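You operate a simulated robot arm through the tools that you are given. There is no shell and no other tool. Be economical: measure what you need, move in short steps, check, and stop when the job is done.

You run a simulated robot arm. Do the job below in one go: nothing can be reset, and whatever is moved stays where it is left.

Task
Load the kate as the kate card lists it, then turn its brake to high.
Fine: first colour on rod one, second on rod two, third on rod three.

Only the result counts: the job must be done as asked and must still hold three seconds after the hand-in. Knocking over, shifting, dropping, spilling or breaking anything else fails it.

Robot
A 7-joint arm with a two-finger parallel gripper, fixed in place. Base frame: the origin is at the foot of the arm, x ahead of it, y to its left, z up; the work surface is at about z = 80. Units: cm, degrees, N and s.
With the tool pointing down near the work surface it reaches from about 34 to 78 cm from the base axis. Its first joint turns from -166.0 to 166.0 degrees. Payload 3.91 kg.
Tool frame: the origin (TCP) lies between the finger pads and is the grasp point; the fingertips stand 3 cm ahead of it; z points along the fingers, y is the line along which they close. Largest opening 11 cm; finger width 2, thickness 1; the body of the gripper, 4.8 by 11.2 cm, starts 5.5 cm behind the TCP.
Orientation is that of the tool frame in the base frame, as a unit quaternion [w, x, y, z]. With the fingers straight down and closing along the base's y, the tool's x points along the base's -x, its y along +y and its z along -z.

Tools
- The arm moves only by the tool nudge_tool. Its argument "deltas" is a list of rows, each a list of 3 entries, a list of its own where there are three numbers: the shift along the tool's x, y, z in units of 500 mm (1.0 is 500 mm), then the turn, a rotation vector about the tool's x, y, z in units of 60 degrees (1.0 is 60 degrees), then the gripper command, from -1 (fully open) to 1 (shut), values between in proportion. In form: [[[dx, dy, dz], [wx, wy, wz], hand], ...]. A call has 1 to 10 rows; each row is the pose to reach, as a shift and turn from the pose commanded when the call began, along the tool's axes at that moment. A call with a number of a shift or a turn outside -1 to 1 is refused whole. Each row takes 0.2 s and may step no farther than 5 cm and 8.6 degrees from the row before; otherwise, or with a gripper value out of range, the whole call is refused. A pose out of reach is approached as far as the arm can. The call stops where the force on the tool passes 90 N (or 10 N more than at its start, if that is more) or the arm is blocked; 0.2 s more then pass. Each finger travels about 15.3 cm/s and halts on what it meets, pressing with about 25 N; the grip force reading is that of the motor and also rises with nothing between the fingers. The clock runs only during rows and for 0.2 s after the last one: add rows that repeat a pose to give the fingers time. The reply holds the time, the measured pose of the TCP, the force on the tool along the base axes, the opening and the grip force, in the units named above and with some noise, and new pictures: "views" is both (left out), scene, wrist or none.
- Cameras (640 x 400 px; columns grow to the right, rows downward): "scene" is fixed at [5.21, -51.12, 153.14]; the picture's right is [0.12, -0.99, 0.00], its down [-0.87, -0.10, -0.48] and it looks along [0.48, 0.06, -0.88] (base axes); focal length 239 px, centre (320, 200). "wrist" rides on the gripper at [-3.6, 0, -5.7] in the tool frame; the picture's right is [0.00, -1.00, 0.00], its down [0.97, 0.00, -0.24] and it looks along [0.24, 0.00, 0.97] (tool axes); focal length 218 px, centre (320, 200). There is no depth. A picture from a camera that has moved, and an enlarged one, comes with that camera's place and axes in the base frame and with its lens. The place of the scene camera against the robot may be out by one fixed shift of up to 1.8 cm in any direction.
- lift_body(by): slides the trunk up (or, below 0, down) by that many cm; the arm rides with it, the base frame stays. It gives what a move gives, with no picture.
- close_up(camera, box): a new picture of the part [left, top, right, bottom] of that camera's present view, enlarged. No time passes.
- sign_off(): hands the job in; it is judged then, once.

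Work in short steps. Places have to be worked out from the pictures, the camera data and where the tool is seen: move nearer, look again, correct. Check each grasp and each placing, and mend what went wrong. You have 120 turns and 150 pictures in all, those below and enlarged ones among them. Open the gripper and draw the arm clear of the work before you hand the job in, unless the task says otherwise; then end with one line.

The tools are called after ">>>" as name(argument=value, ...) on one line, values as JSON. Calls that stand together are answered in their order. nudge_tool: Moves the arm, as the interface text tells. Its arguments: {"type":"object","properties":{"deltas":{"type":"array"},"views":{"type":"string","enum":["both","scene","wrist","none"]}},"required":["deltas"]} The other tools are called the same way: lift_body (by) slides the trunk up or down; close_up (camera, box) takes an enlarged picture of a part of a camera's view; sign_off () hands the job in.

At the start:

```text
time_s: 0.0
tcp_pos: [35.1, -33.58, 125.35]
orientation: [0.0, -0.001, 1.0, 0.001]
wrist_force: [0.0, -0.3, 1.2]
gripper_width: 10.98
finger_force: 0.2
trunk travel left (down, up): [-57.5, 3.5]
```

scene: 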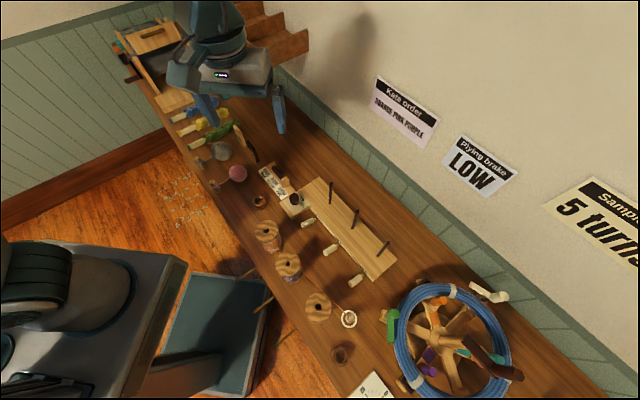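
wrist: 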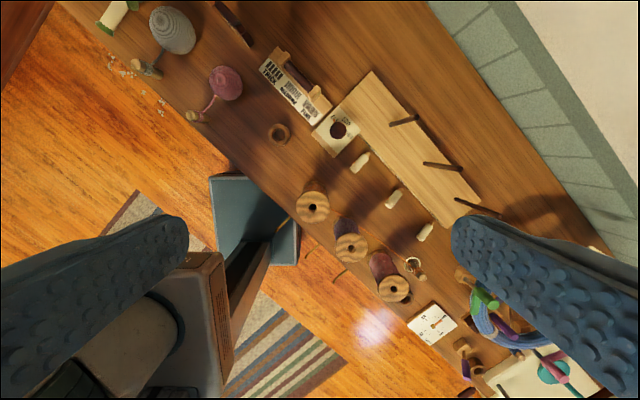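

The scene shows three spools in front, a lazy kate board with three rods, and cards on the wall. I look closer at the cards, spools and kate.

>>> close_up(camera="scene", box=[360, 70, 530, 200])

>>> close_up(camera="scene", box=[240, 150, 410, 290])

>>> close_up(camera="wrist", box=[240, 40, 500, 210])

>>> close_up(camera="wrist", box=[270, 170, 500, 350])

```text
3.08 times, centred on (445, 135) of scene
camera zoom: at [5.21, -51.12, 153.14], right [0.12, -0.99, 0.0], down [-0.87, -0.1, -0.48], along [0.48, 0.06, -0.88], focal length 736 px, centre (-65, 400)
```

zoom: 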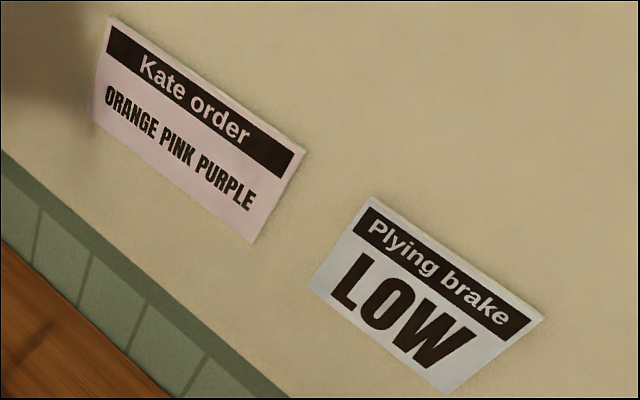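

```text
2.86 times, centred on (325, 220) of scene
camera zoom: at [5.21, -51.12, 153.14], right [0.12, -0.99, 0.0], down [-0.87, -0.1, -0.48], along [0.48, 0.06, -0.88], focal length 684 px, centre (306, 143)
```

zoom: 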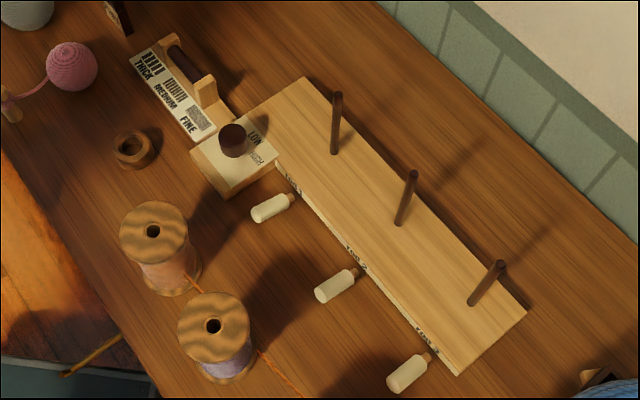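

```text
2.35 times, centred on (370, 125) of wrist
camera zoom: at [38.69, -33.76, 131.17], right [0.0, -1.0, 0.0], down [-0.97, 0.0, 0.24], along [-0.24, 0.0, -0.97], focal length 514 px, centre (202, 376)
```

zoom: 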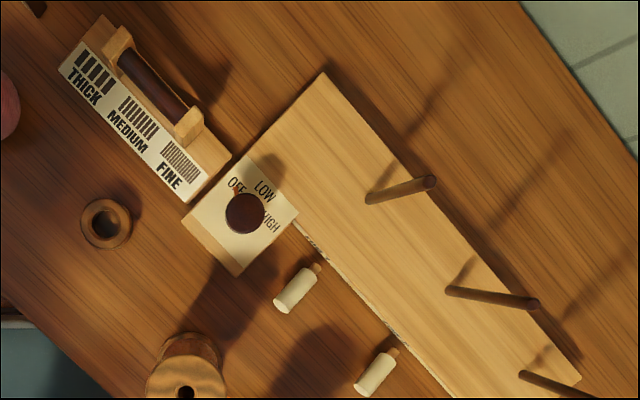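

```text
2.22 times, centred on (385, 260) of wrist
camera zoom: at [38.69, -33.76, 131.17], right [0.0, -1.0, 0.0], down [-0.97, 0.0, 0.24], along [-0.24, 0.0, -0.97], focal length 485 px, centre (176, 67)
```

zoom: 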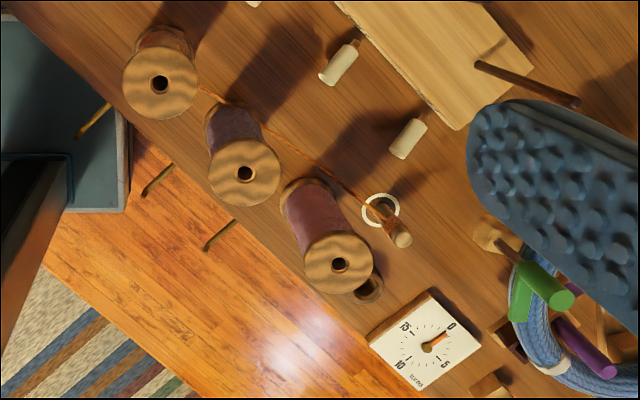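

The card reads orange, pink, purple; the task itself says brake high. By ray estimates the spools are at about (27,-32), (18,-40) and (8,-50), and the rods at (43,-49), (35,-57) and (27,-65). I turn the tool 45° so the fingers close across the row, and move nearer to look.

>>> nudge_tool(deltas=[[[0.024, -0.028, 0.034], [0, 0, -0.125], -1], [[0.047, -0.056, 0.069], [0, 0, -0.25], -1], [[0.071, -0.084, 0.103], [0, 0, -0.375], -1], [[0.095, -0.112, 0.138], [0, 0, -0.5], -1], [[0.118, -0.14, 0.172], [0, 0, -0.625], -1], [[0.142, -0.168, 0.207], [0, 0, -0.75], -1], [[0.142, -0.168, 0.207], [0, 0, -0.75], -1]])

```text
time_s: 1.6
tcp_pos: [28.08, -42.1, 115.0]
orientation: [0.001, -0.384, 0.923, 0.0]
wrist_force: [-0.8, 0.4, -0.3]
gripper_width: 11.01
finger_force: 0.1
trunk travel left (down, up): [-57.5, 3.5]
camera wrist: at [30.61, -39.71, 120.79], right [0.71, -0.71, 0.0], down [-0.69, -0.69, 0.24], along [-0.17, -0.17, -0.97], focal length 218 px, centre (320, 200)
```

scene: 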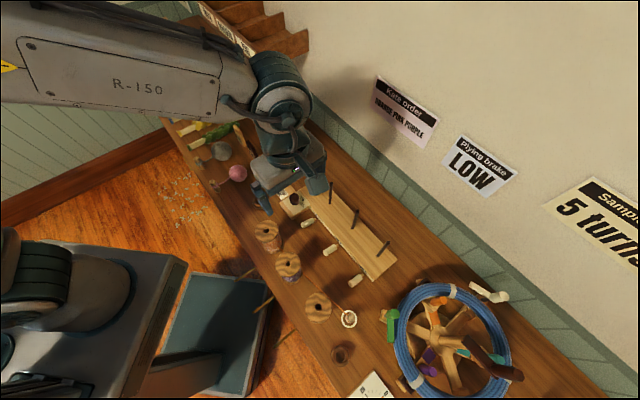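
wrist: 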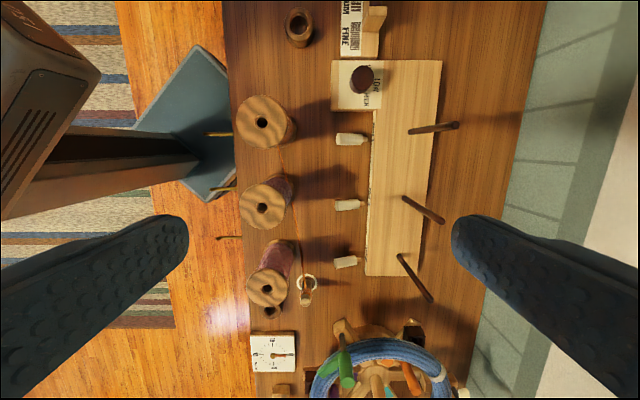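

Aligned with the row now. I enlarge the spools, kate and brake.

>>> close_up(camera="wrist", box=[225, 85, 345, 205])

>>> close_up(camera="wrist", box=[225, 170, 345, 310])

>>> close_up(camera="wrist", box=[320, 40, 470, 160])

>>> close_up(camera="wrist", box=[320, 150, 470, 310])

>>> close_up(camera="scene", box=[245, 205, 375, 335])

>>> close_up(camera="scene", box=[270, 170, 370, 290])

```text
3.33 times, centred on (285, 145) of wrist
camera zoom: at [30.61, -39.71, 120.79], right [0.71, -0.71, 0.0], down [-0.69, -0.69, 0.24], along [-0.17, -0.17, -0.97], focal length 728 px, centre (437, 383)
```

zoom: 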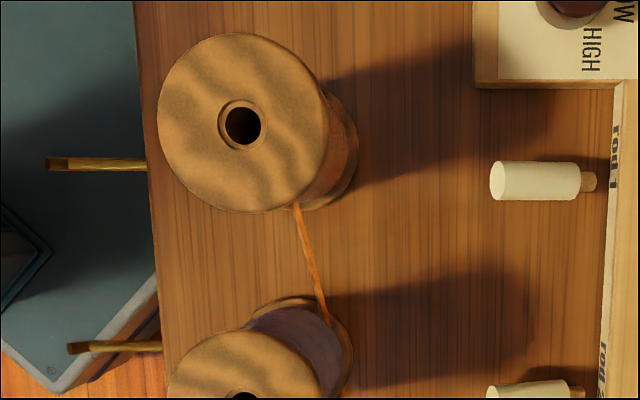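

```text
2.86 times, centred on (285, 240) of wrist
camera zoom: at [30.61, -39.71, 120.79], right [0.71, -0.71, 0.0], down [-0.69, -0.69, 0.24], along [-0.17, -0.17, -0.97], focal length 624 px, centre (420, 86)
```

zoom: 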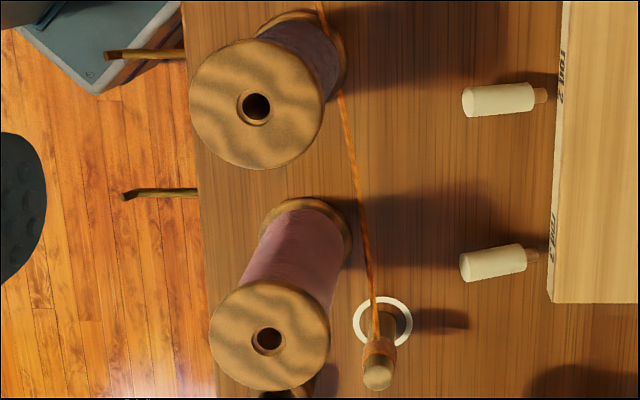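

```text
3.33 times, centred on (395, 100) of wrist
camera zoom: at [30.61, -39.71, 120.79], right [0.71, -0.71, 0.0], down [-0.69, -0.69, 0.24], along [-0.17, -0.17, -0.97], focal length 728 px, centre (70, 533)
```

zoom: 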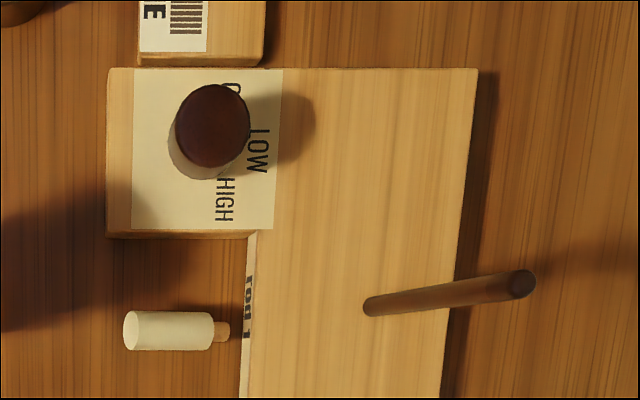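

```text
2.50 times, centred on (395, 230) of wrist
camera zoom: at [30.61, -39.71, 120.79], right [0.71, -0.71, 0.0], down [-0.69, -0.69, 0.24], along [-0.17, -0.17, -0.97], focal length 546 px, centre (132, 125)
```

zoom: 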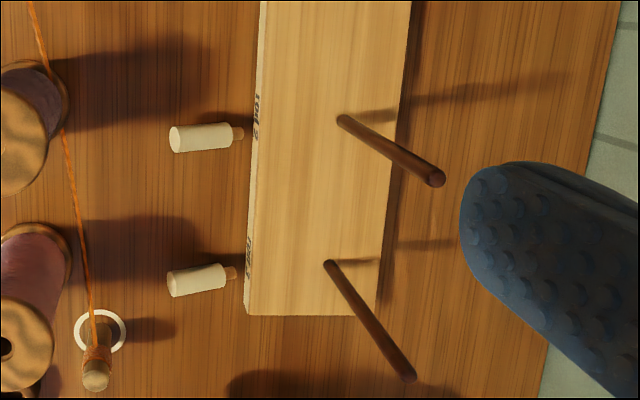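

```text
3.08 times, centred on (310, 270) of scene
camera zoom: at [5.21, -51.12, 153.14], right [0.12, -0.99, 0.0], down [-0.87, -0.1, -0.48], along [0.48, 0.06, -0.88], focal length 736 px, centre (351, -15)
```

zoom: 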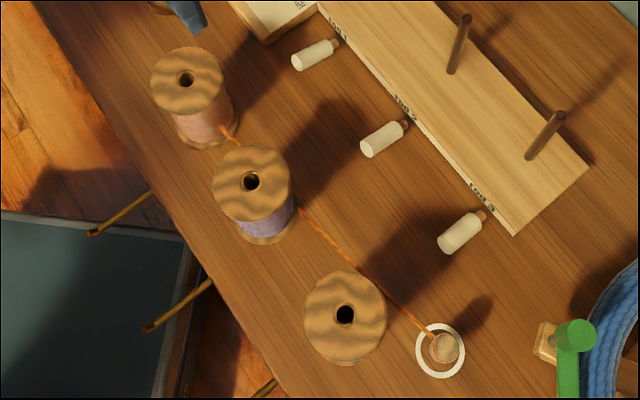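

```text
3.33 times, centred on (320, 230) of scene
camera zoom: at [5.21, -51.12, 153.14], right [0.12, -0.99, 0.0], down [-0.87, -0.1, -0.48], along [0.48, 0.06, -0.88], focal length 798 px, centre (320, 100)
```

zoom: 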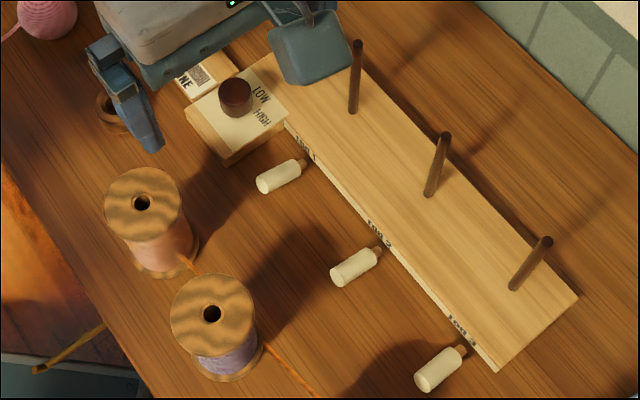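

Labels confirm rod 1 is next to the brake; the middle spool is purple and the far one pink. The orange spool's yarn runs to a small post at about (9,-57.5), so I look at that closely before touching anything.

>>> nudge_tool(deltas=[[[0.07, 0.015, 0.036], [0, 0, 0], -1], [[0.141, 0.03, 0.072], [0, 0, 0], -1], [[0.212, 0.044, 0.108], [0, 0, 0], -1], [[0.282, 0.059, 0.144], [0, 0, 0], -1], [[0.353, 0.074, 0.18], [0, 0, 0], -1], [[0.353, 0.074, 0.18], [0, 0, 0], -1]], views="wrist")

>>> close_up(camera="wrist", box=[260, 140, 400, 240])

```text
time_s: 3.0
tcp_pos: [12.88, -52.03, 106.05]
orientation: [0.0, -0.383, 0.924, 0.0]
wrist_force: [0.5, -0.7, -0.1]
gripper_width: 11.01
finger_force: 0.1
trunk travel left (down, up): [-57.5, 3.5]
camera wrist: at [15.33, -49.48, 111.86], right [0.71, -0.71, 0.0], down [-0.69, -0.69, 0.24], along [-0.17, -0.17, -0.97], focal length 218 px, centre (320, 200)
```

wrist: 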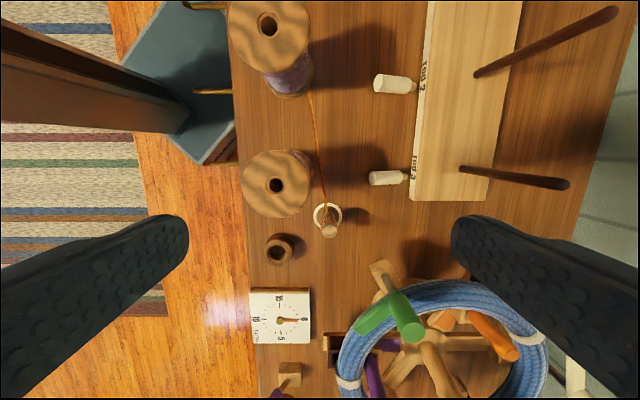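

```text
4.00 times, centred on (330, 190) of wrist
camera zoom: at [15.33, -49.48, 111.86], right [0.71, -0.71, 0.0], down [-0.69, -0.69, 0.24], along [-0.17, -0.17, -0.97], focal length 873 px, centre (280, 240)
```

zoom: 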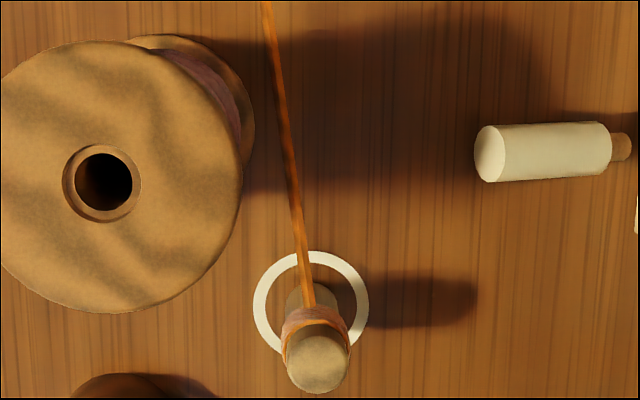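

The yarn loops round a 5 cm post standing in a chalk ring and passes between purple's flanges, so orange must go first, slowly, watching that post. Triangulating gives spool tops at z≈92: orange (27.55,-32.45), purple (19.1,-39.95), pink (9.9,-49.0), with rod tips at z≈95.5. I move above orange and look.

>>> nudge_tool(deltas=[[[-0.081, 0.0115, 0.007], [0, 0, 0], -1], [[-0.161, 0.023, 0.013], [0, 0, 0], -1], [[-0.242, 0.0345, 0.02], [0, 0, 0], -1], [[-0.323, 0.046, 0.027], [0, 0, 0], -1], [[-0.403, 0.0575, 0.033], [0, 0, 0], -1], [[-0.484, 0.069, 0.04], [0, 0, 0], -1], [[-0.484, 0.069, 0.04], [0, 0, 0], -1]], views="wrist")

```text
time_s: 4.6
tcp_pos: [27.56, -32.09, 103.97]
orientation: [0.0, -0.383, 0.924, 0.001]
wrist_force: [-0.1, -0.7, -0.3]
gripper_width: 11.01
finger_force: 0.1
trunk travel left (down, up): [-57.5, 3.5]
camera wrist: at [29.98, -29.75, 109.78], right [0.71, -0.71, 0.0], down [-0.69, -0.69, 0.24], along [-0.17, -0.17, -0.97], focal length 218 px, centre (320, 200)
```

wrist: 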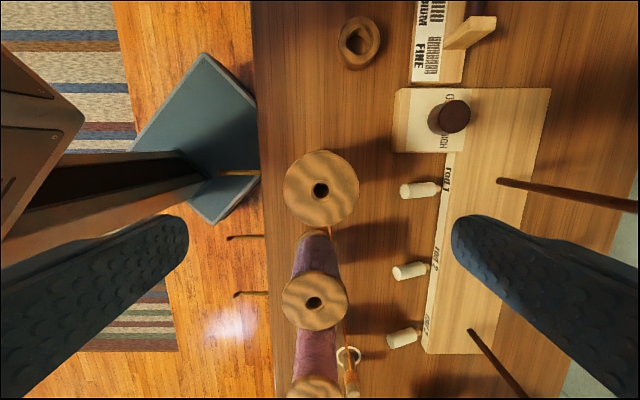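

Orange's hole centres within 2 mm of the TCP. I lower to the flange and close.

>>> nudge_tool(deltas=[[[0.003, 0, 0.08], [0, 0, 0], -1], [[0.003, 0, 0.16], [0, 0, 0], -1], [[0.003, 0, 0.22], [0, 0, 0], -1], [[0.003, 0, 0.25], [0, 0, 0], -1], [[0.003, 0, 0.25], [0, 0, 0], -0.2], [[0.003, 0, 0.25], [0, 0, 0], 0.2], [[0.003, 0, 0.25], [0, 0, 0], 1], [[0.003, 0, 0.25], [0, 0, 0], 1]])

>>> close_up(camera="scene", box=[240, 200, 370, 340])

```text
time_s: 6.4
tcp_pos: [27.53, -32.43, 91.57]
orientation: [0.0, -0.383, 0.924, 0.0]
wrist_force: [-0.7, 0.3, -0.5]
gripper_width: 6.46
finger_force: 25.0
trunk travel left (down, up): [-57.5, 3.5]
camera wrist: at [30.03, -30.03, 97.34], right [0.71, -0.71, 0.0], down [-0.69, -0.69, 0.24], along [-0.17, -0.17, -0.97], focal length 218 px, centre (320, 200)
```

scene: 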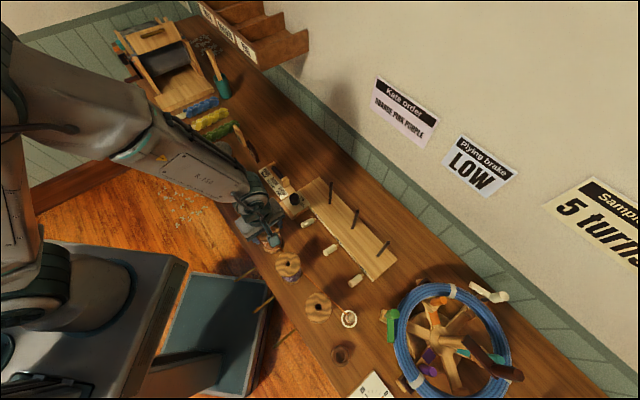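
wrist: 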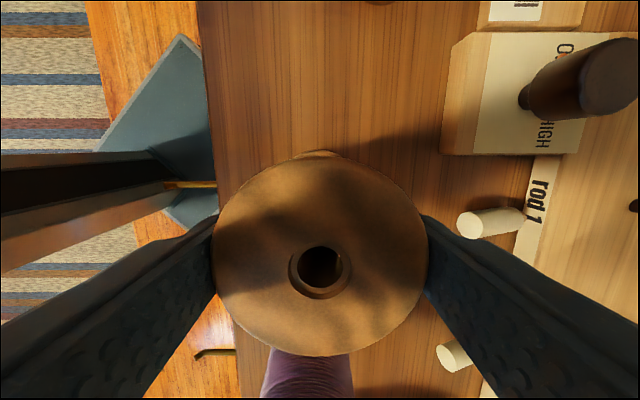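

```text
2.86 times, centred on (305, 270) of scene
camera zoom: at [5.21, -51.12, 153.14], right [0.12, -0.99, 0.0], down [-0.87, -0.1, -0.48], along [0.48, 0.06, -0.88], focal length 684 px, centre (363, 0)
```

zoom: 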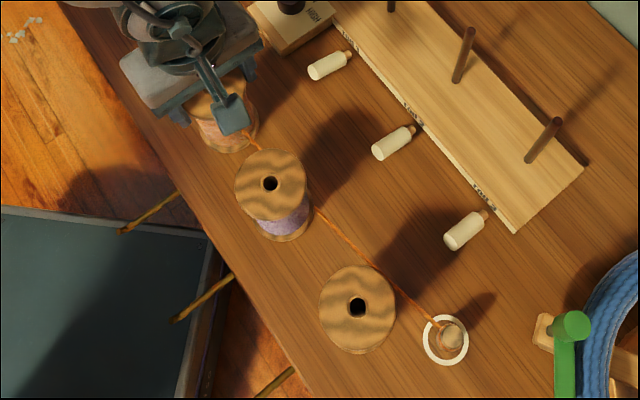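

Gripped at 6.46 cm; the hole sits about 0.3 cm behind the TCP in tool x. I lift 2 cm slowly and check the yarn and post.

>>> nudge_tool(deltas=[[[0, 0, -0.01], [0, 0, 0], 1], [[0, 0, -0.02], [0, 0, 0], 1], [[0, 0, -0.03], [0, 0, 0], 1], [[0, 0, -0.04], [0, 0, 0], 1], [[0, 0, -0.04], [0, 0, 0], 1]], views="none")

>>> close_up(camera="scene", box=[240, 200, 370, 340])

```text
time_s: 7.6
tcp_pos: [27.53, -32.42, 93.53]
orientation: [0.0, -0.383, 0.924, -0.001]
wrist_force: [-0.7, 0.1, -0.3]
gripper_width: 6.5
finger_force: 25.6
trunk travel left (down, up): [-57.5, 3.5]
```

```text
2.86 times, centred on (305, 270) of scene
camera zoom: at [5.21, -51.12, 153.14], right [0.12, -0.99, 0.0], down [-0.87, -0.1, -0.48], along [0.48, 0.06, -0.88], focal length 684 px, centre (363, 0)
```

zoom: 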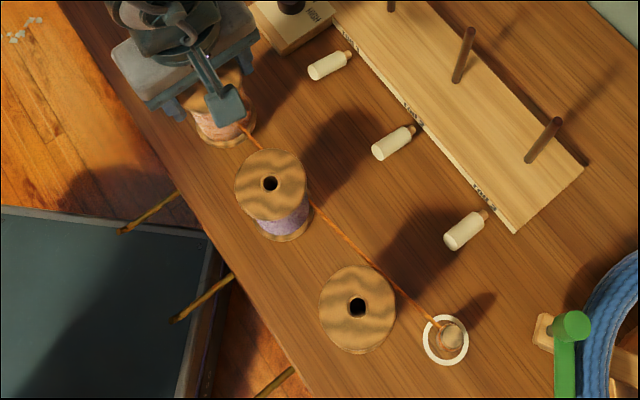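

Post and yarn are undisturbed. I lift further in slow steps and check the post again; this stretches the straight yarn path by about 1 cm.

>>> nudge_tool(deltas=[[[0, 0, -0.02], [0, 0, 0], 1], [[0, 0, -0.04], [0, 0, 0], 1], [[0, 0, -0.06], [0, 0, 0], 1], [[0, 0, -0.08], [0, 0, 0], 1], [[0, 0, -0.1], [0, 0, 0], 1], [[0, 0, -0.12], [0, 0, 0], 1], [[0, 0, -0.12], [0, 0, 0], 1]], views="none")

>>> close_up(camera="scene", box=[240, 200, 370, 340])

```text
time_s: 9.2
tcp_pos: [27.51, -32.42, 99.48]
orientation: [0.0, -0.382, 0.924, 0.0]
wrist_force: [-0.6, 0.0, -1.0]
gripper_width: 6.51
finger_force: 24.7
trunk travel left (down, up): [-57.5, 3.5]
```

```text
2.86 times, centred on (305, 270) of scene
camera zoom: at [5.21, -51.12, 153.14], right [0.12, -0.99, 0.0], down [-0.87, -0.1, -0.48], along [0.48, 0.06, -0.88], focal length 684 px, centre (363, 0)
```

zoom: 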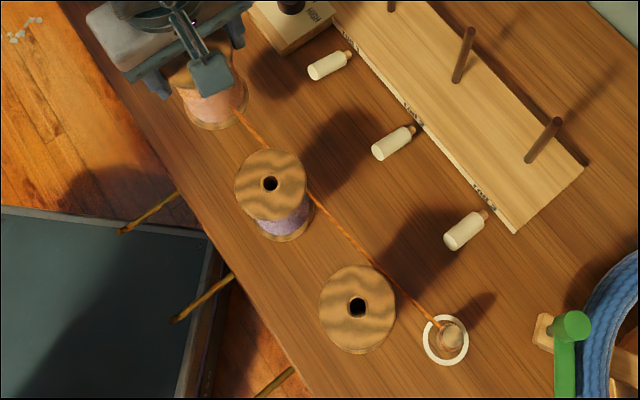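

Post still centred in its ring. I continue up to z≈110 while easing toward the kate in small steps.

>>> nudge_tool(deltas=[[[0.004, -0.023, -0.03], [0, 0, 0], 1], [[0.008, -0.046, -0.06], [0, 0, 0], 1], [[0.012, -0.07, -0.09], [0, 0, 0], 1], [[0.016, -0.093, -0.12], [0, 0, 0], 1], [[0.02, -0.116, -0.15], [0, 0, 0], 1], [[0.024, -0.139, -0.18], [0, 0, 0], 1], [[0.028, -0.162, -0.2], [0, 0, 0], 1], [[0.03, -0.185, -0.22], [0, 0, 0], 1], [[0.03, -0.185, -0.22], [0, 0, 0], 1]], views="none")

>>> close_up(camera="scene", box=[240, 200, 370, 340])

```text
time_s: 11.2
tcp_pos: [33.01, -40.26, 110.51]
orientation: [0.0, -0.383, 0.924, 0.0]
wrist_force: [1.3, -0.2, -1.0]
gripper_width: 6.51
finger_force: 24.8
trunk travel left (down, up): [-57.5, 3.5]
```

```text
2.86 times, centred on (305, 270) of scene
camera zoom: at [5.21, -51.12, 153.14], right [0.12, -0.99, 0.0], down [-0.87, -0.1, -0.48], along [0.48, 0.06, -0.88], focal length 684 px, centre (363, 0)
```

zoom: 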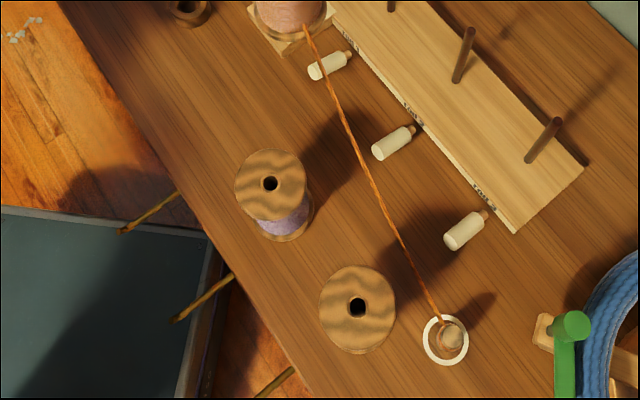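

Post still fine. I move halfway toward rod 1 and look with the wrist camera to refine the rod position.

>>> nudge_tool(deltas=[[[-0.004, -0.035, 0], [0, 0, 0], 1], [[-0.007, -0.07, 0], [0, 0, 0], 1], [[-0.01, -0.105, 0], [0, 0, 0], 1], [[-0.0147, -0.131, 0], [0, 0, 0], 1], [[-0.0147, -0.131, 0], [0, 0, 0], 1]], views="both")

>>> close_up(camera="wrist", box=[300, 160, 460, 330])

>>> close_up(camera="scene", box=[260, 180, 390, 340])

```text
time_s: 12.4
tcp_pos: [38.15, -43.96, 110.44]
orientation: [0.0, -0.382, 0.924, 0.0]
wrist_force: [-0.4, 0.1, -2.3]
gripper_width: 6.51
finger_force: 24.9
trunk travel left (down, up): [-57.5, 3.5]
camera wrist: at [40.61, -41.65, 116.33], right [0.71, -0.71, 0.0], down [-0.69, -0.69, 0.24], along [-0.17, -0.17, -0.97], focal length 218 px, centre (320, 200)
```

scene: 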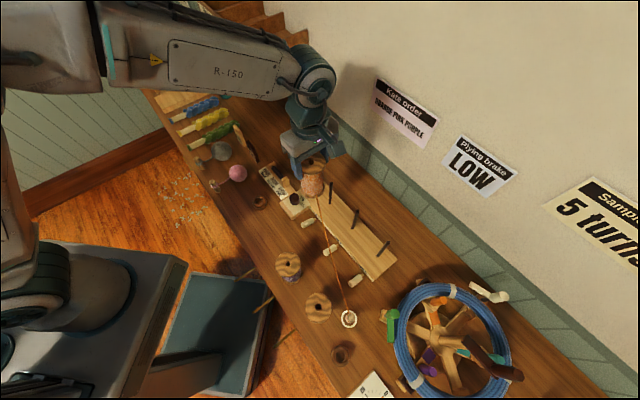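
wrist: 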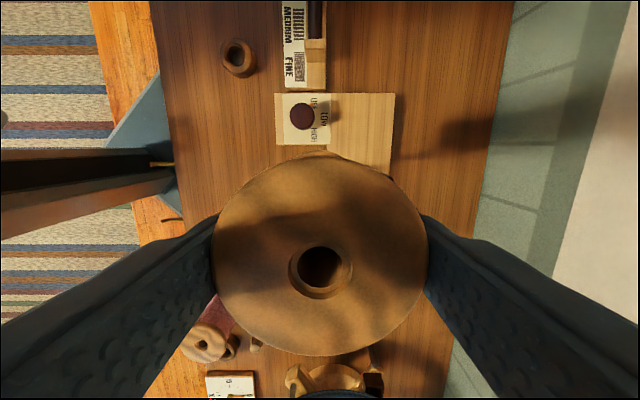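

```text
2.35 times, centred on (380, 245) of wrist
camera zoom: at [40.61, -41.65, 116.33], right [0.71, -0.71, 0.0], down [-0.69, -0.69, 0.24], along [-0.17, -0.17, -0.97], focal length 514 px, centre (179, 94)
```

zoom: 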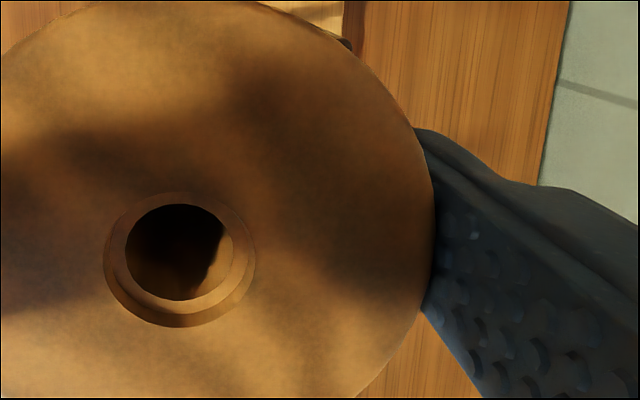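

```text
2.50 times, centred on (325, 260) of scene
camera zoom: at [5.21, -51.12, 153.14], right [0.12, -0.99, 0.0], down [-0.87, -0.1, -0.48], along [0.48, 0.06, -0.88], focal length 598 px, centre (308, 50)
```

zoom: 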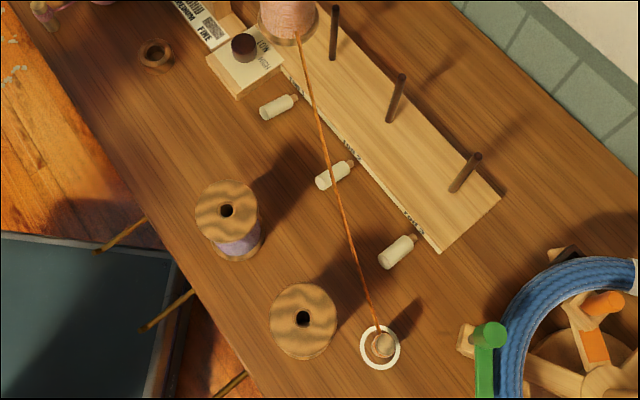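

Post still in place. Hole offset is about −0.1 cm in tool x; I move above rod 1 at (42.95,-48.8), stay above the tip and check from the scene camera.

>>> nudge_tool(deltas=[[[0.001, -0.034, 0], [0, 0, 0], 1], [[0.001, -0.068, 0], [0, 0, 0], 1], [[0.002, -0.102, 0], [0, 0, 0], 1], [[0.0026, -0.1364, 0], [0, 0, 0], 1], [[0.0026, -0.1364, 0.03], [0, 0, 0], 1], [[0.0026, -0.1364, 0.04], [0, 0, 0], 1], [[0.0026, -0.1364, 0.04], [0, 0, 0], 1]], views="none")

>>> close_up(camera="scene", box=[290, 140, 390, 240])

>>> close_up(camera="wrist", box=[270, 220, 370, 310])

```text
time_s: 14.0
tcp_pos: [42.82, -49.12, 108.4]
orientation: [0.0, -0.382, 0.924, 0.0]
wrist_force: [-0.1, 0.4, -0.5]
gripper_width: 6.49
finger_force: 26.0
trunk travel left (down, up): [-57.5, 3.5]
```

```text
4.00 times, centred on (340, 190) of scene
camera zoom: at [5.21, -51.12, 153.14], right [0.12, -0.99, 0.0], down [-0.87, -0.1, -0.48], along [0.48, 0.06, -0.88], focal length 957 px, centre (240, 240)
```

zoom: 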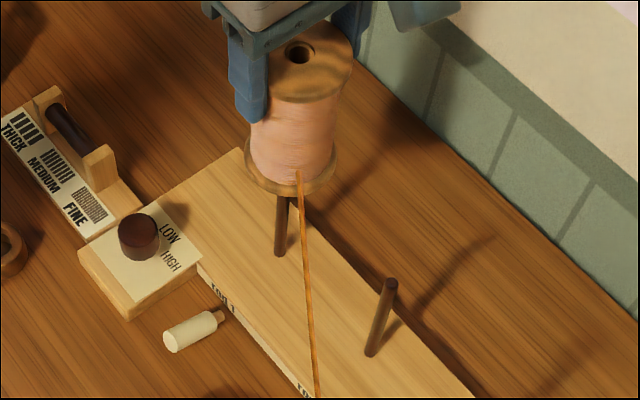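

```text
4.44 times, centred on (320, 265) of wrist
camera zoom: at [45.38, -46.7, 114.27], right [0.71, -0.71, 0.0], down [-0.69, -0.69, 0.24], along [-0.17, -0.17, -0.97], focal length 970 px, centre (320, -89)
```

zoom: 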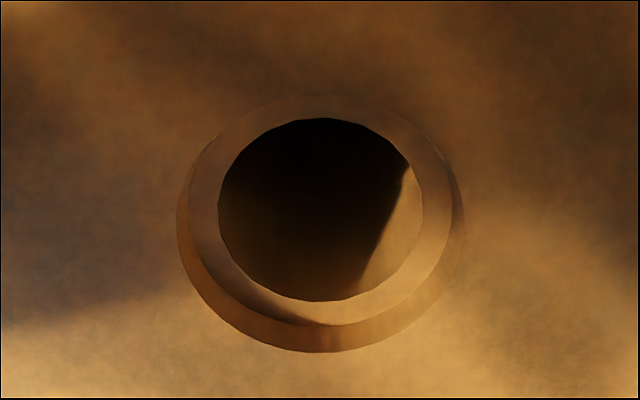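

The scene picture shows the spool axis about 0.4 cm off rod 1 toward −y, agreeing with the pose reading. I correct and lower gently just past the tip height.

>>> nudge_tool(deltas=[[[-0.0058, 0.0041, 0], [0, 0, 0], 1], [[-0.0058, 0.0041, 0.01], [0, 0, 0], 1], [[-0.0058, 0.0041, 0.02], [0, 0, 0], 1], [[-0.0058, 0.0041, 0.03], [0, 0, 0], 1], [[-0.0058, 0.0041, 0.04], [0, 0, 0], 1], [[-0.0058, 0.0041, 0.04], [0, 0, 0], 1]], views="none")

>>> close_up(camera="scene", box=[290, 140, 390, 240])

>>> close_up(camera="wrist", box=[270, 220, 370, 310])

```text
time_s: 15.4
tcp_pos: [42.93, -48.83, 106.58]
orientation: [0.0, -0.383, 0.924, 0.0]
wrist_force: [0.8, 0.5, -0.5]
gripper_width: 6.5
finger_force: 25.3
trunk travel left (down, up): [-57.5, 3.5]
```

```text
4.00 times, centred on (340, 190) of scene
camera zoom: at [5.21, -51.12, 153.14], right [0.12, -0.99, 0.0], down [-0.87, -0.1, -0.48], along [0.48, 0.06, -0.88], focal length 957 px, centre (240, 240)
```

zoom: 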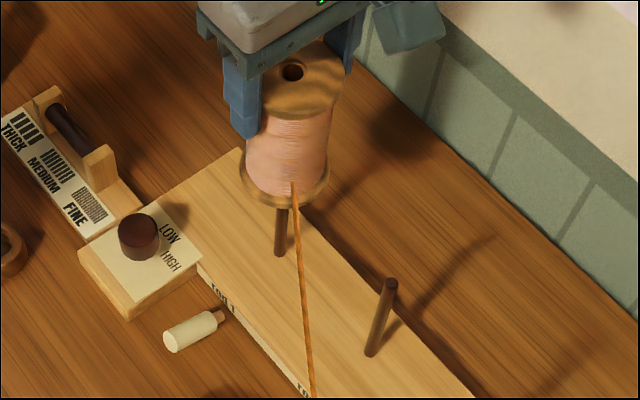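

```text
4.44 times, centred on (320, 265) of wrist
camera zoom: at [45.51, -46.36, 112.35], right [0.71, -0.71, 0.0], down [-0.69, -0.69, 0.24], along [-0.17, -0.17, -0.97], focal length 970 px, centre (320, -89)
```

zoom: 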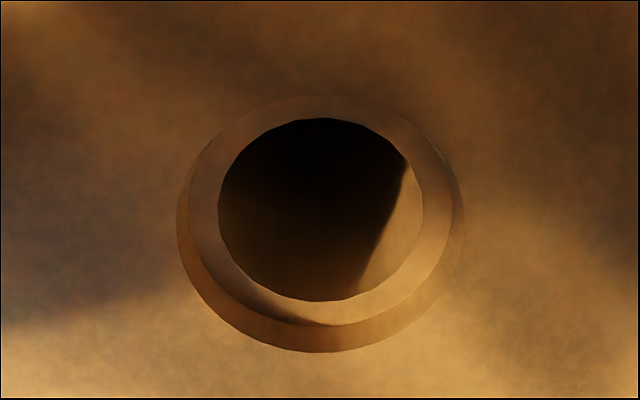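

Aligned within a millimetre and no contact force. I lower 3 cm more in small steps.

>>> nudge_tool(deltas=[[[0, 0, 0.006], [0, 0, 0], 1], [[0, 0, 0.012], [0, 0, 0], 1], [[0, 0, 0.018], [0, 0, 0], 1], [[0, 0, 0.024], [0, 0, 0], 1], [[0, 0, 0.03], [0, 0, 0], 1], [[0, 0, 0.036], [0, 0, 0], 1], [[0, 0, 0.048], [0, 0, 0], 1], [[0, 0, 0.06], [0, 0, 0], 1], [[0, 0, 0.06], [0, 0, 0], 1]], views="none")

>>> close_up(camera="wrist", box=[270, 220, 370, 310])

>>> close_up(camera="scene", box=[260, 140, 390, 340])

```text
time_s: 17.4
tcp_pos: [42.89, -48.86, 103.69]
orientation: [0.0, -0.383, 0.924, 0.0]
wrist_force: [-0.7, 0.7, -0.7]
gripper_width: 6.47
finger_force: 24.8
trunk travel left (down, up): [-57.5, 3.5]
```

```text
4.44 times, centred on (320, 265) of wrist
camera zoom: at [45.35, -46.33, 109.37], right [0.71, -0.71, 0.0], down [-0.69, -0.69, 0.24], along [-0.17, -0.17, -0.97], focal length 970 px, centre (320, -89)
```

zoom: 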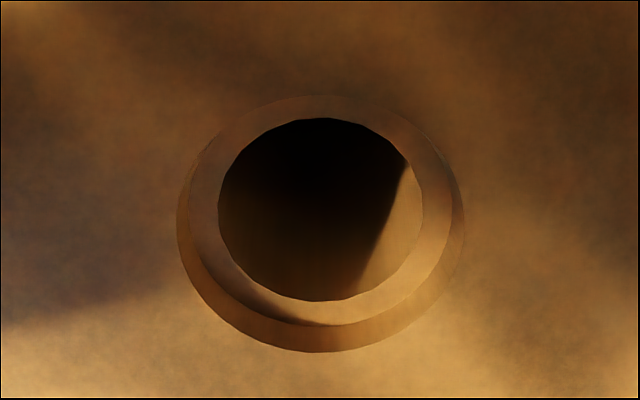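

```text
2.00 times, centred on (325, 240) of scene
camera zoom: at [5.21, -51.12, 153.14], right [0.12, -0.99, 0.0], down [-0.87, -0.1, -0.48], along [0.48, 0.06, -0.88], focal length 479 px, centre (310, 120)
```

zoom: 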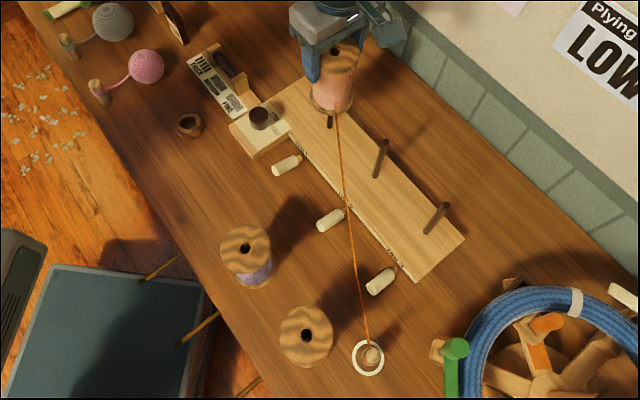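

The spool is threaded 3 cm on rod 1 without contact. I lower another 9 cm.

>>> nudge_tool(deltas=[[[0, 0, 0.018], [0, 0, 0], 1], [[0, 0, 0.036], [0, 0, 0], 1], [[0, 0, 0.054], [0, 0, 0], 1], [[0, 0, 0.072], [0, 0, 0], 1], [[0, 0, 0.09], [0, 0, 0], 1], [[0, 0, 0.108], [0, 0, 0], 1], [[0, 0, 0.126], [0, 0, 0], 1], [[0, 0, 0.144], [0, 0, 0], 1], [[0, 0, 0.162], [0, 0, 0], 1], [[0, 0, 0.18], [0, 0, 0], 1]], views="wrist")

>>> close_up(camera="scene", box=[260, 140, 390, 340])

```text
time_s: 19.6
tcp_pos: [43.01, -48.79, 94.51]
orientation: [0.0, -0.382, 0.924, -0.001]
wrist_force: [0.5, -0.1, -1.2]
gripper_width: 6.48
finger_force: 25.3
trunk travel left (down, up): [-57.5, 3.5]
camera wrist: at [45.44, -46.32, 100.31], right [0.71, -0.71, 0.0], down [-0.69, -0.69, 0.24], along [-0.17, -0.17, -0.97], focal length 218 px, centre (320, 200)
```

wrist: 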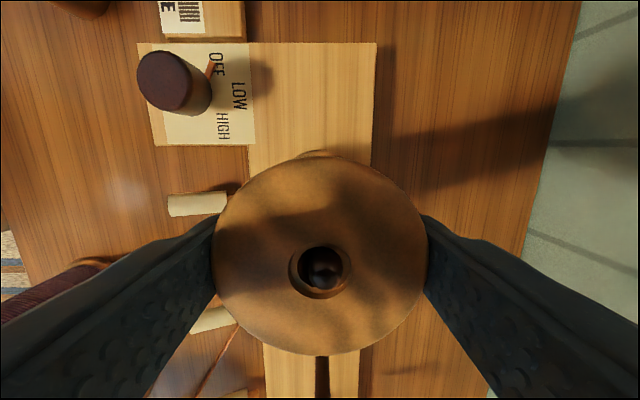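

```text
2.00 times, centred on (325, 240) of scene
camera zoom: at [5.21, -51.12, 153.14], right [0.12, -0.99, 0.0], down [-0.87, -0.1, -0.48], along [0.48, 0.06, -0.88], focal length 479 px, centre (310, 120)
```

zoom: 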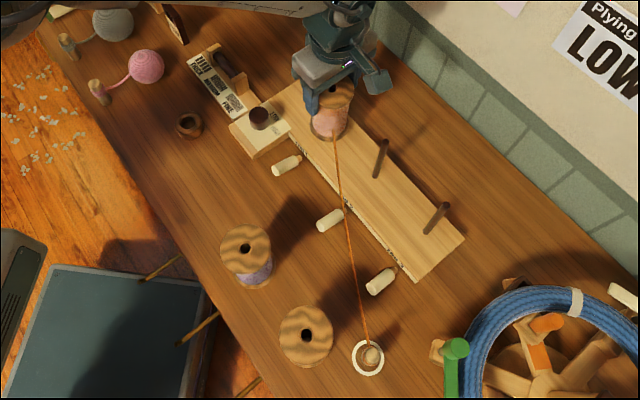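

Rod seen centred in the hole, near seated. I lower the last few millimetres, open, and rise.

>>> nudge_tool(deltas=[[[0, 0, 0.004], [0, 0, 0], 1], [[0, 0, 0.008], [0, 0, 0], 1], [[0, 0, 0.008], [0, 0, 0], 0.1], [[0, 0, 0.008], [0, 0, 0], -0.3], [[0, 0, 0.008], [0, 0, 0], -0.8], [[0, 0, 0.008], [0, 0, 0], -0.8], [[0, 0, -0.06], [0, 0, 0], -0.8], [[0, 0, -0.14], [0, 0, 0], -0.8], [[0, 0, -0.22], [0, 0, 0], -0.8], [[0, 0, -0.3], [0, 0, 0], -0.8]], views="wrist")

>>> close_up(camera="scene", box=[260, 140, 390, 340])

```text
time_s: 21.8
tcp_pos: [42.85, -48.39, 109.31]
orientation: [0.0, -0.383, 0.924, 0.0]
wrist_force: [-0.4, 0.0, 0.3]
gripper_width: 9.91
finger_force: 0.0
trunk travel left (down, up): [-57.5, 3.5]
camera wrist: at [45.25, -46.04, 115.17], right [0.71, -0.71, 0.0], down [-0.69, -0.69, 0.24], along [-0.17, -0.17, -0.97], focal length 218 px, centre (320, 200)
```

wrist: 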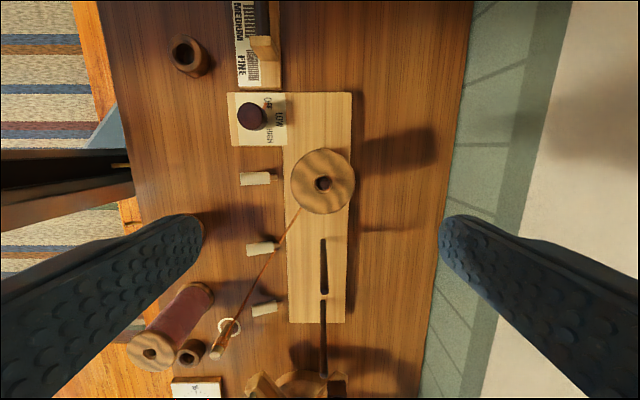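

```text
2.00 times, centred on (325, 240) of scene
camera zoom: at [5.21, -51.12, 153.14], right [0.12, -0.99, 0.0], down [-0.87, -0.1, -0.48], along [0.48, 0.06, -0.88], focal length 479 px, centre (310, 120)
```

zoom: 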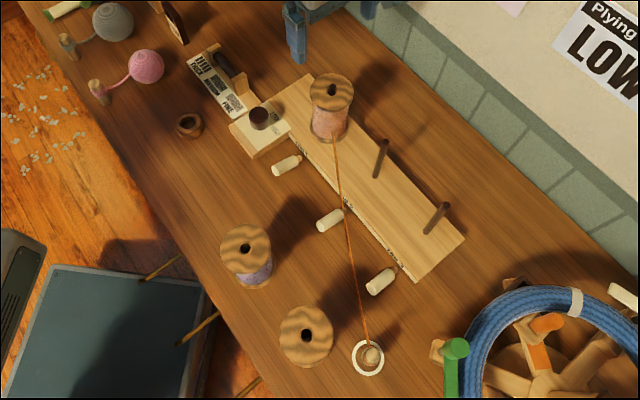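

Orange is seated on rod 1, post still in its ring. Next the pink spool at about (9.9,-49.0): I move above it.

>>> nudge_tool(deltas=[[[0.059, 0.057, 0], [0, 0, 0], -1], [[0.118, 0.114, 0], [0, 0, 0], -1], [[0.178, 0.172, 0], [0, 0, 0], -1], [[0.237, 0.229, 0], [0, 0, 0], -1], [[0.296, 0.286, 0], [0, 0, 0], -1], [[0.355, 0.343, 0.02], [0, 0, 0], -1], [[0.415, 0.401, 0.04], [0, 0, 0], -1], [[0.474, 0.458, 0.06], [0, 0, 0], -1], [[0.474, 0.458, 0.06], [0, 0, 0], -1]], views="wrist")

```text
time_s: 23.8
tcp_pos: [9.99, -49.26, 106.66]
orientation: [0.0, -0.383, 0.924, 0.0]
wrist_force: [0.1, -0.9, -0.1]
gripper_width: 11.02
finger_force: 0.0
trunk travel left (down, up): [-57.5, 3.5]
camera wrist: at [12.46, -46.87, 112.5], right [0.71, -0.71, 0.0], down [-0.69, -0.69, 0.24], along [-0.17, -0.17, -0.97], focal length 218 px, centre (320, 200)
```

wrist: 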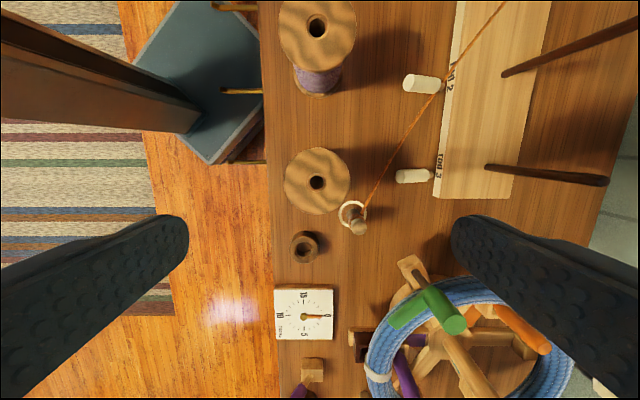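

Pink's hole is at (9.9,-49.0). I correct slightly, lower and grip.

>>> nudge_tool(deltas=[[[-0.0024, 0.005, 0.06], [0, 0, 0], -1], [[-0.0024, 0.005, 0.14], [0, 0, 0], -1], [[-0.0024, 0.005, 0.21], [0, 0, 0], -1], [[-0.0024, 0.005, 0.27], [0, 0, 0], -1], [[-0.0024, 0.005, 0.302], [0, 0, 0], -1], [[-0.0024, 0.005, 0.302], [0, 0, 0], -0.2], [[-0.0024, 0.005, 0.302], [0, 0, 0], 0.2], [[-0.0024, 0.005, 0.302], [0, 0, 0], 1], [[-0.0024, 0.005, 0.302], [0, 0, 0], 1]], views="both")

>>> close_up(camera="scene", box=[260, 220, 390, 360])

```text
time_s: 25.8
tcp_pos: [9.76, -48.96, 91.35]
orientation: [0.0, -0.382, 0.924, 0.0]
wrist_force: [0.7, -0.1, 0.4]
gripper_width: 6.51
finger_force: 25.2
trunk travel left (down, up): [-57.5, 3.5]
camera wrist: at [12.27, -46.52, 97.21], right [0.71, -0.71, 0.0], down [-0.69, -0.69, 0.24], along [-0.17, -0.17, -0.97], focal length 218 px, centre (320, 200)
```

scene: 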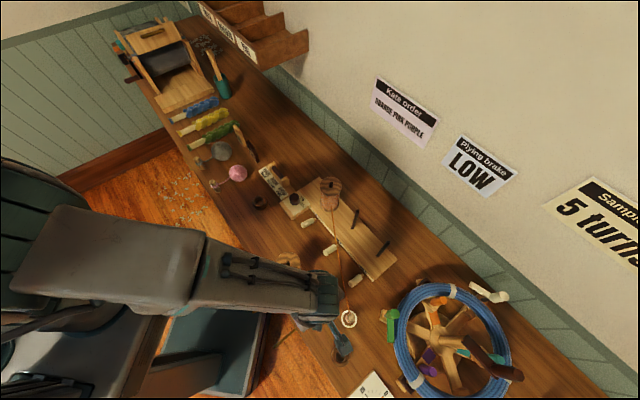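
wrist: 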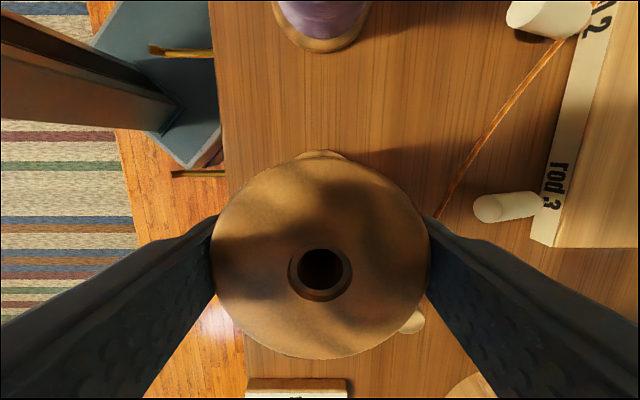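

```text
2.86 times, centred on (325, 290) of scene
camera zoom: at [5.21, -51.12, 153.14], right [0.12, -0.99, 0.0], down [-0.87, -0.1, -0.48], along [0.48, 0.06, -0.88], focal length 684 px, centre (306, -57)
```

zoom: 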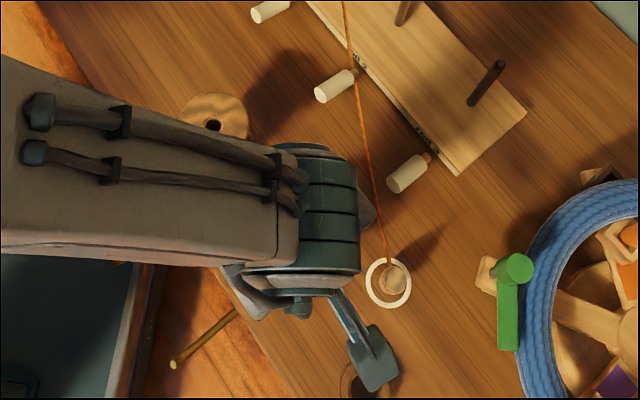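

Pink gripped the same way as orange. I lift straight up to z≈110.5.

>>> nudge_tool(deltas=[[[0, 0, -0.03], [0, 0, 0], 1], [[0, 0, -0.08], [0, 0, 0], 1], [[0, 0, -0.14], [0, 0, 0], 1], [[0, 0, -0.2], [0, 0, 0], 1], [[0, 0, -0.26], [0, 0, 0], 1], [[0, 0, -0.32], [0, 0, 0], 1], [[0, 0, -0.38], [0, 0, 0], 1], [[0, 0, -0.38], [0, 0, 0], 1]], views="wrist")

>>> close_up(camera="scene", box=[260, 220, 390, 360])

```text
time_s: 27.6
tcp_pos: [9.95, -49.1, 110.35]
orientation: [0.0, -0.382, 0.924, -0.001]
wrist_force: [1.0, -0.2, -1.1]
gripper_width: 6.51
finger_force: 25.1
trunk travel left (down, up): [-57.5, 3.5]
camera wrist: at [12.47, -46.66, 116.19], right [0.71, -0.71, 0.0], down [-0.69, -0.69, 0.24], along [-0.17, -0.17, -0.97], focal length 218 px, centre (320, 200)
```

wrist: 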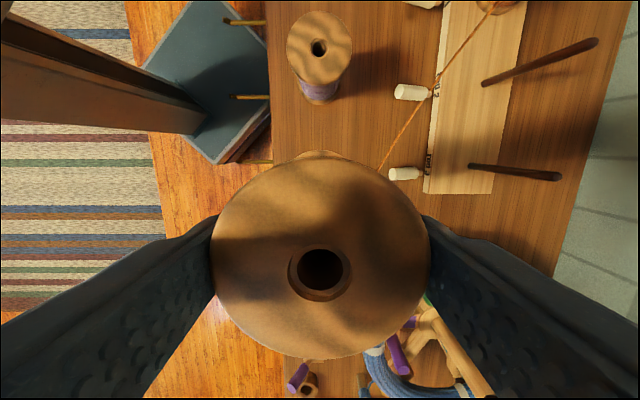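

```text
2.86 times, centred on (325, 290) of scene
camera zoom: at [5.21, -51.12, 153.14], right [0.12, -0.99, 0.0], down [-0.87, -0.1, -0.48], along [0.48, 0.06, -0.88], focal length 684 px, centre (306, -57)
```

zoom: 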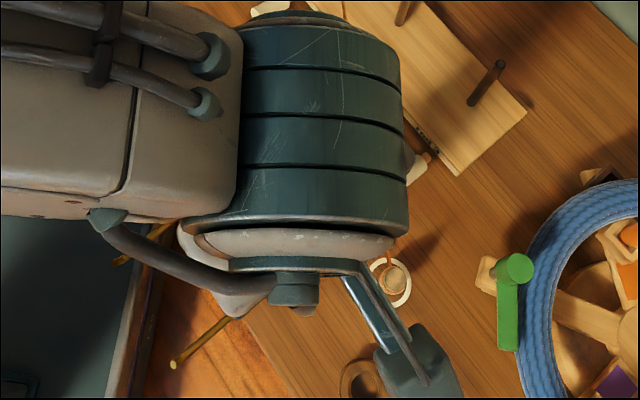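

Rods 2 and 3 fix at (34.82,-56.87) and (26.8,-64.9). I carry pink to above rod 2, bottom still above the tip.

>>> nudge_tool(deltas=[[[-0.03, -0.058, 0], [0, 0, 0], 1], [[-0.07, -0.132, 0], [0, 0, 0], 1], [[-0.11, -0.21, 0], [0, 0, 0], 1], [[-0.15, -0.285, 0], [0, 0, 0], 1], [[-0.19, -0.36, 0], [0, 0, 0], 1], [[-0.22, -0.425, 0], [0, 0, 0], 1], [[-0.24, -0.462, 0], [0, 0, 0], 1], [[-0.24, -0.462, 0.02], [0, 0, 0], 1], [[-0.24, -0.462, 0.04], [0, 0, 0], 1], [[-0.24, -0.462, 0.04], [0, 0, 0], 1]], views="none")

>>> close_up(camera="scene", box=[310, 160, 410, 260])

```text
time_s: 29.8
tcp_pos: [34.72, -56.88, 108.46]
orientation: [0.0, -0.383, 0.924, 0.0]
wrist_force: [-0.3, 0.6, -0.2]
gripper_width: 6.48
finger_force: 25.2
trunk travel left (down, up): [-57.5, 3.5]
```

```text
4.00 times, centred on (360, 210) of scene
camera zoom: at [5.21, -51.12, 153.14], right [0.12, -0.99, 0.0], down [-0.87, -0.1, -0.48], along [0.48, 0.06, -0.88], focal length 957 px, centre (160, 160)
```

zoom: 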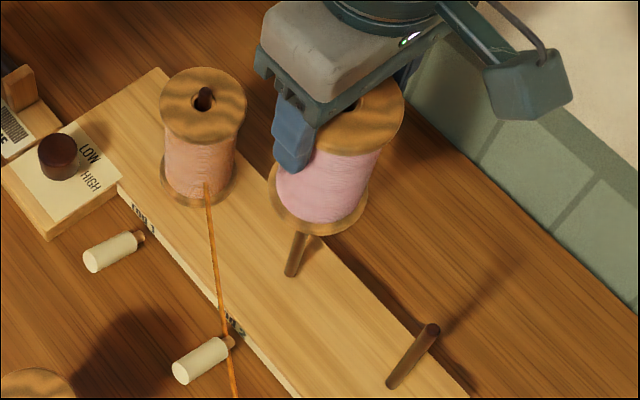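

Colour is clearly pink and the rod 2 projection agrees with my estimate. I lower gently 4.5 cm over the rod.

>>> nudge_tool(deltas=[[[0, 0, 0.012], [0, 0, 0], 1], [[0, 0, 0.022], [0, 0, 0], 1], [[0, 0, 0.03], [0, 0, 0], 1], [[0, 0, 0.038], [0, 0, 0], 1], [[0, 0, 0.046], [0, 0, 0], 1], [[0, 0, 0.054], [0, 0, 0], 1], [[0, 0, 0.062], [0, 0, 0], 1], [[0, 0, 0.075], [0, 0, 0], 1], [[0, 0, 0.09], [0, 0, 0], 1], [[0, 0, 0.09], [0, 0, 0], 1]], views="wrist")

>>> close_up(camera="scene", box=[310, 160, 410, 260])

```text
time_s: 32.0
tcp_pos: [34.66, -56.93, 103.82]
orientation: [0.0, -0.383, 0.924, 0.0]
wrist_force: [0.7, -0.2, 0.0]
gripper_width: 6.51
finger_force: 25.3
trunk travel left (down, up): [-57.5, 3.5]
camera wrist: at [37.14, -54.42, 109.67], right [0.71, -0.71, 0.0], down [-0.69, -0.69, 0.24], along [-0.17, -0.17, -0.97], focal length 218 px, centre (320, 200)
```

wrist: 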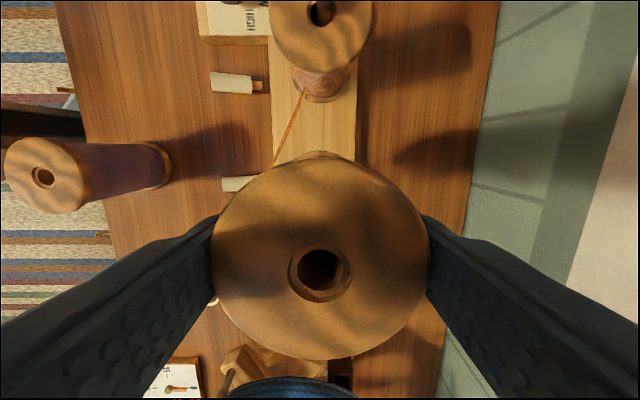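

```text
4.00 times, centred on (360, 210) of scene
camera zoom: at [5.21, -51.12, 153.14], right [0.12, -0.99, 0.0], down [-0.87, -0.1, -0.48], along [0.48, 0.06, -0.88], focal length 957 px, centre (160, 160)
```

zoom: 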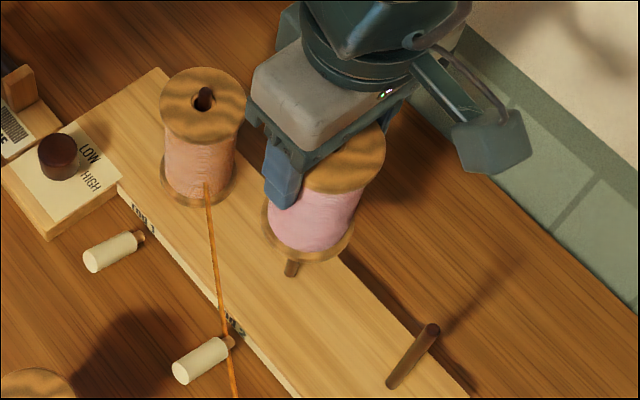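

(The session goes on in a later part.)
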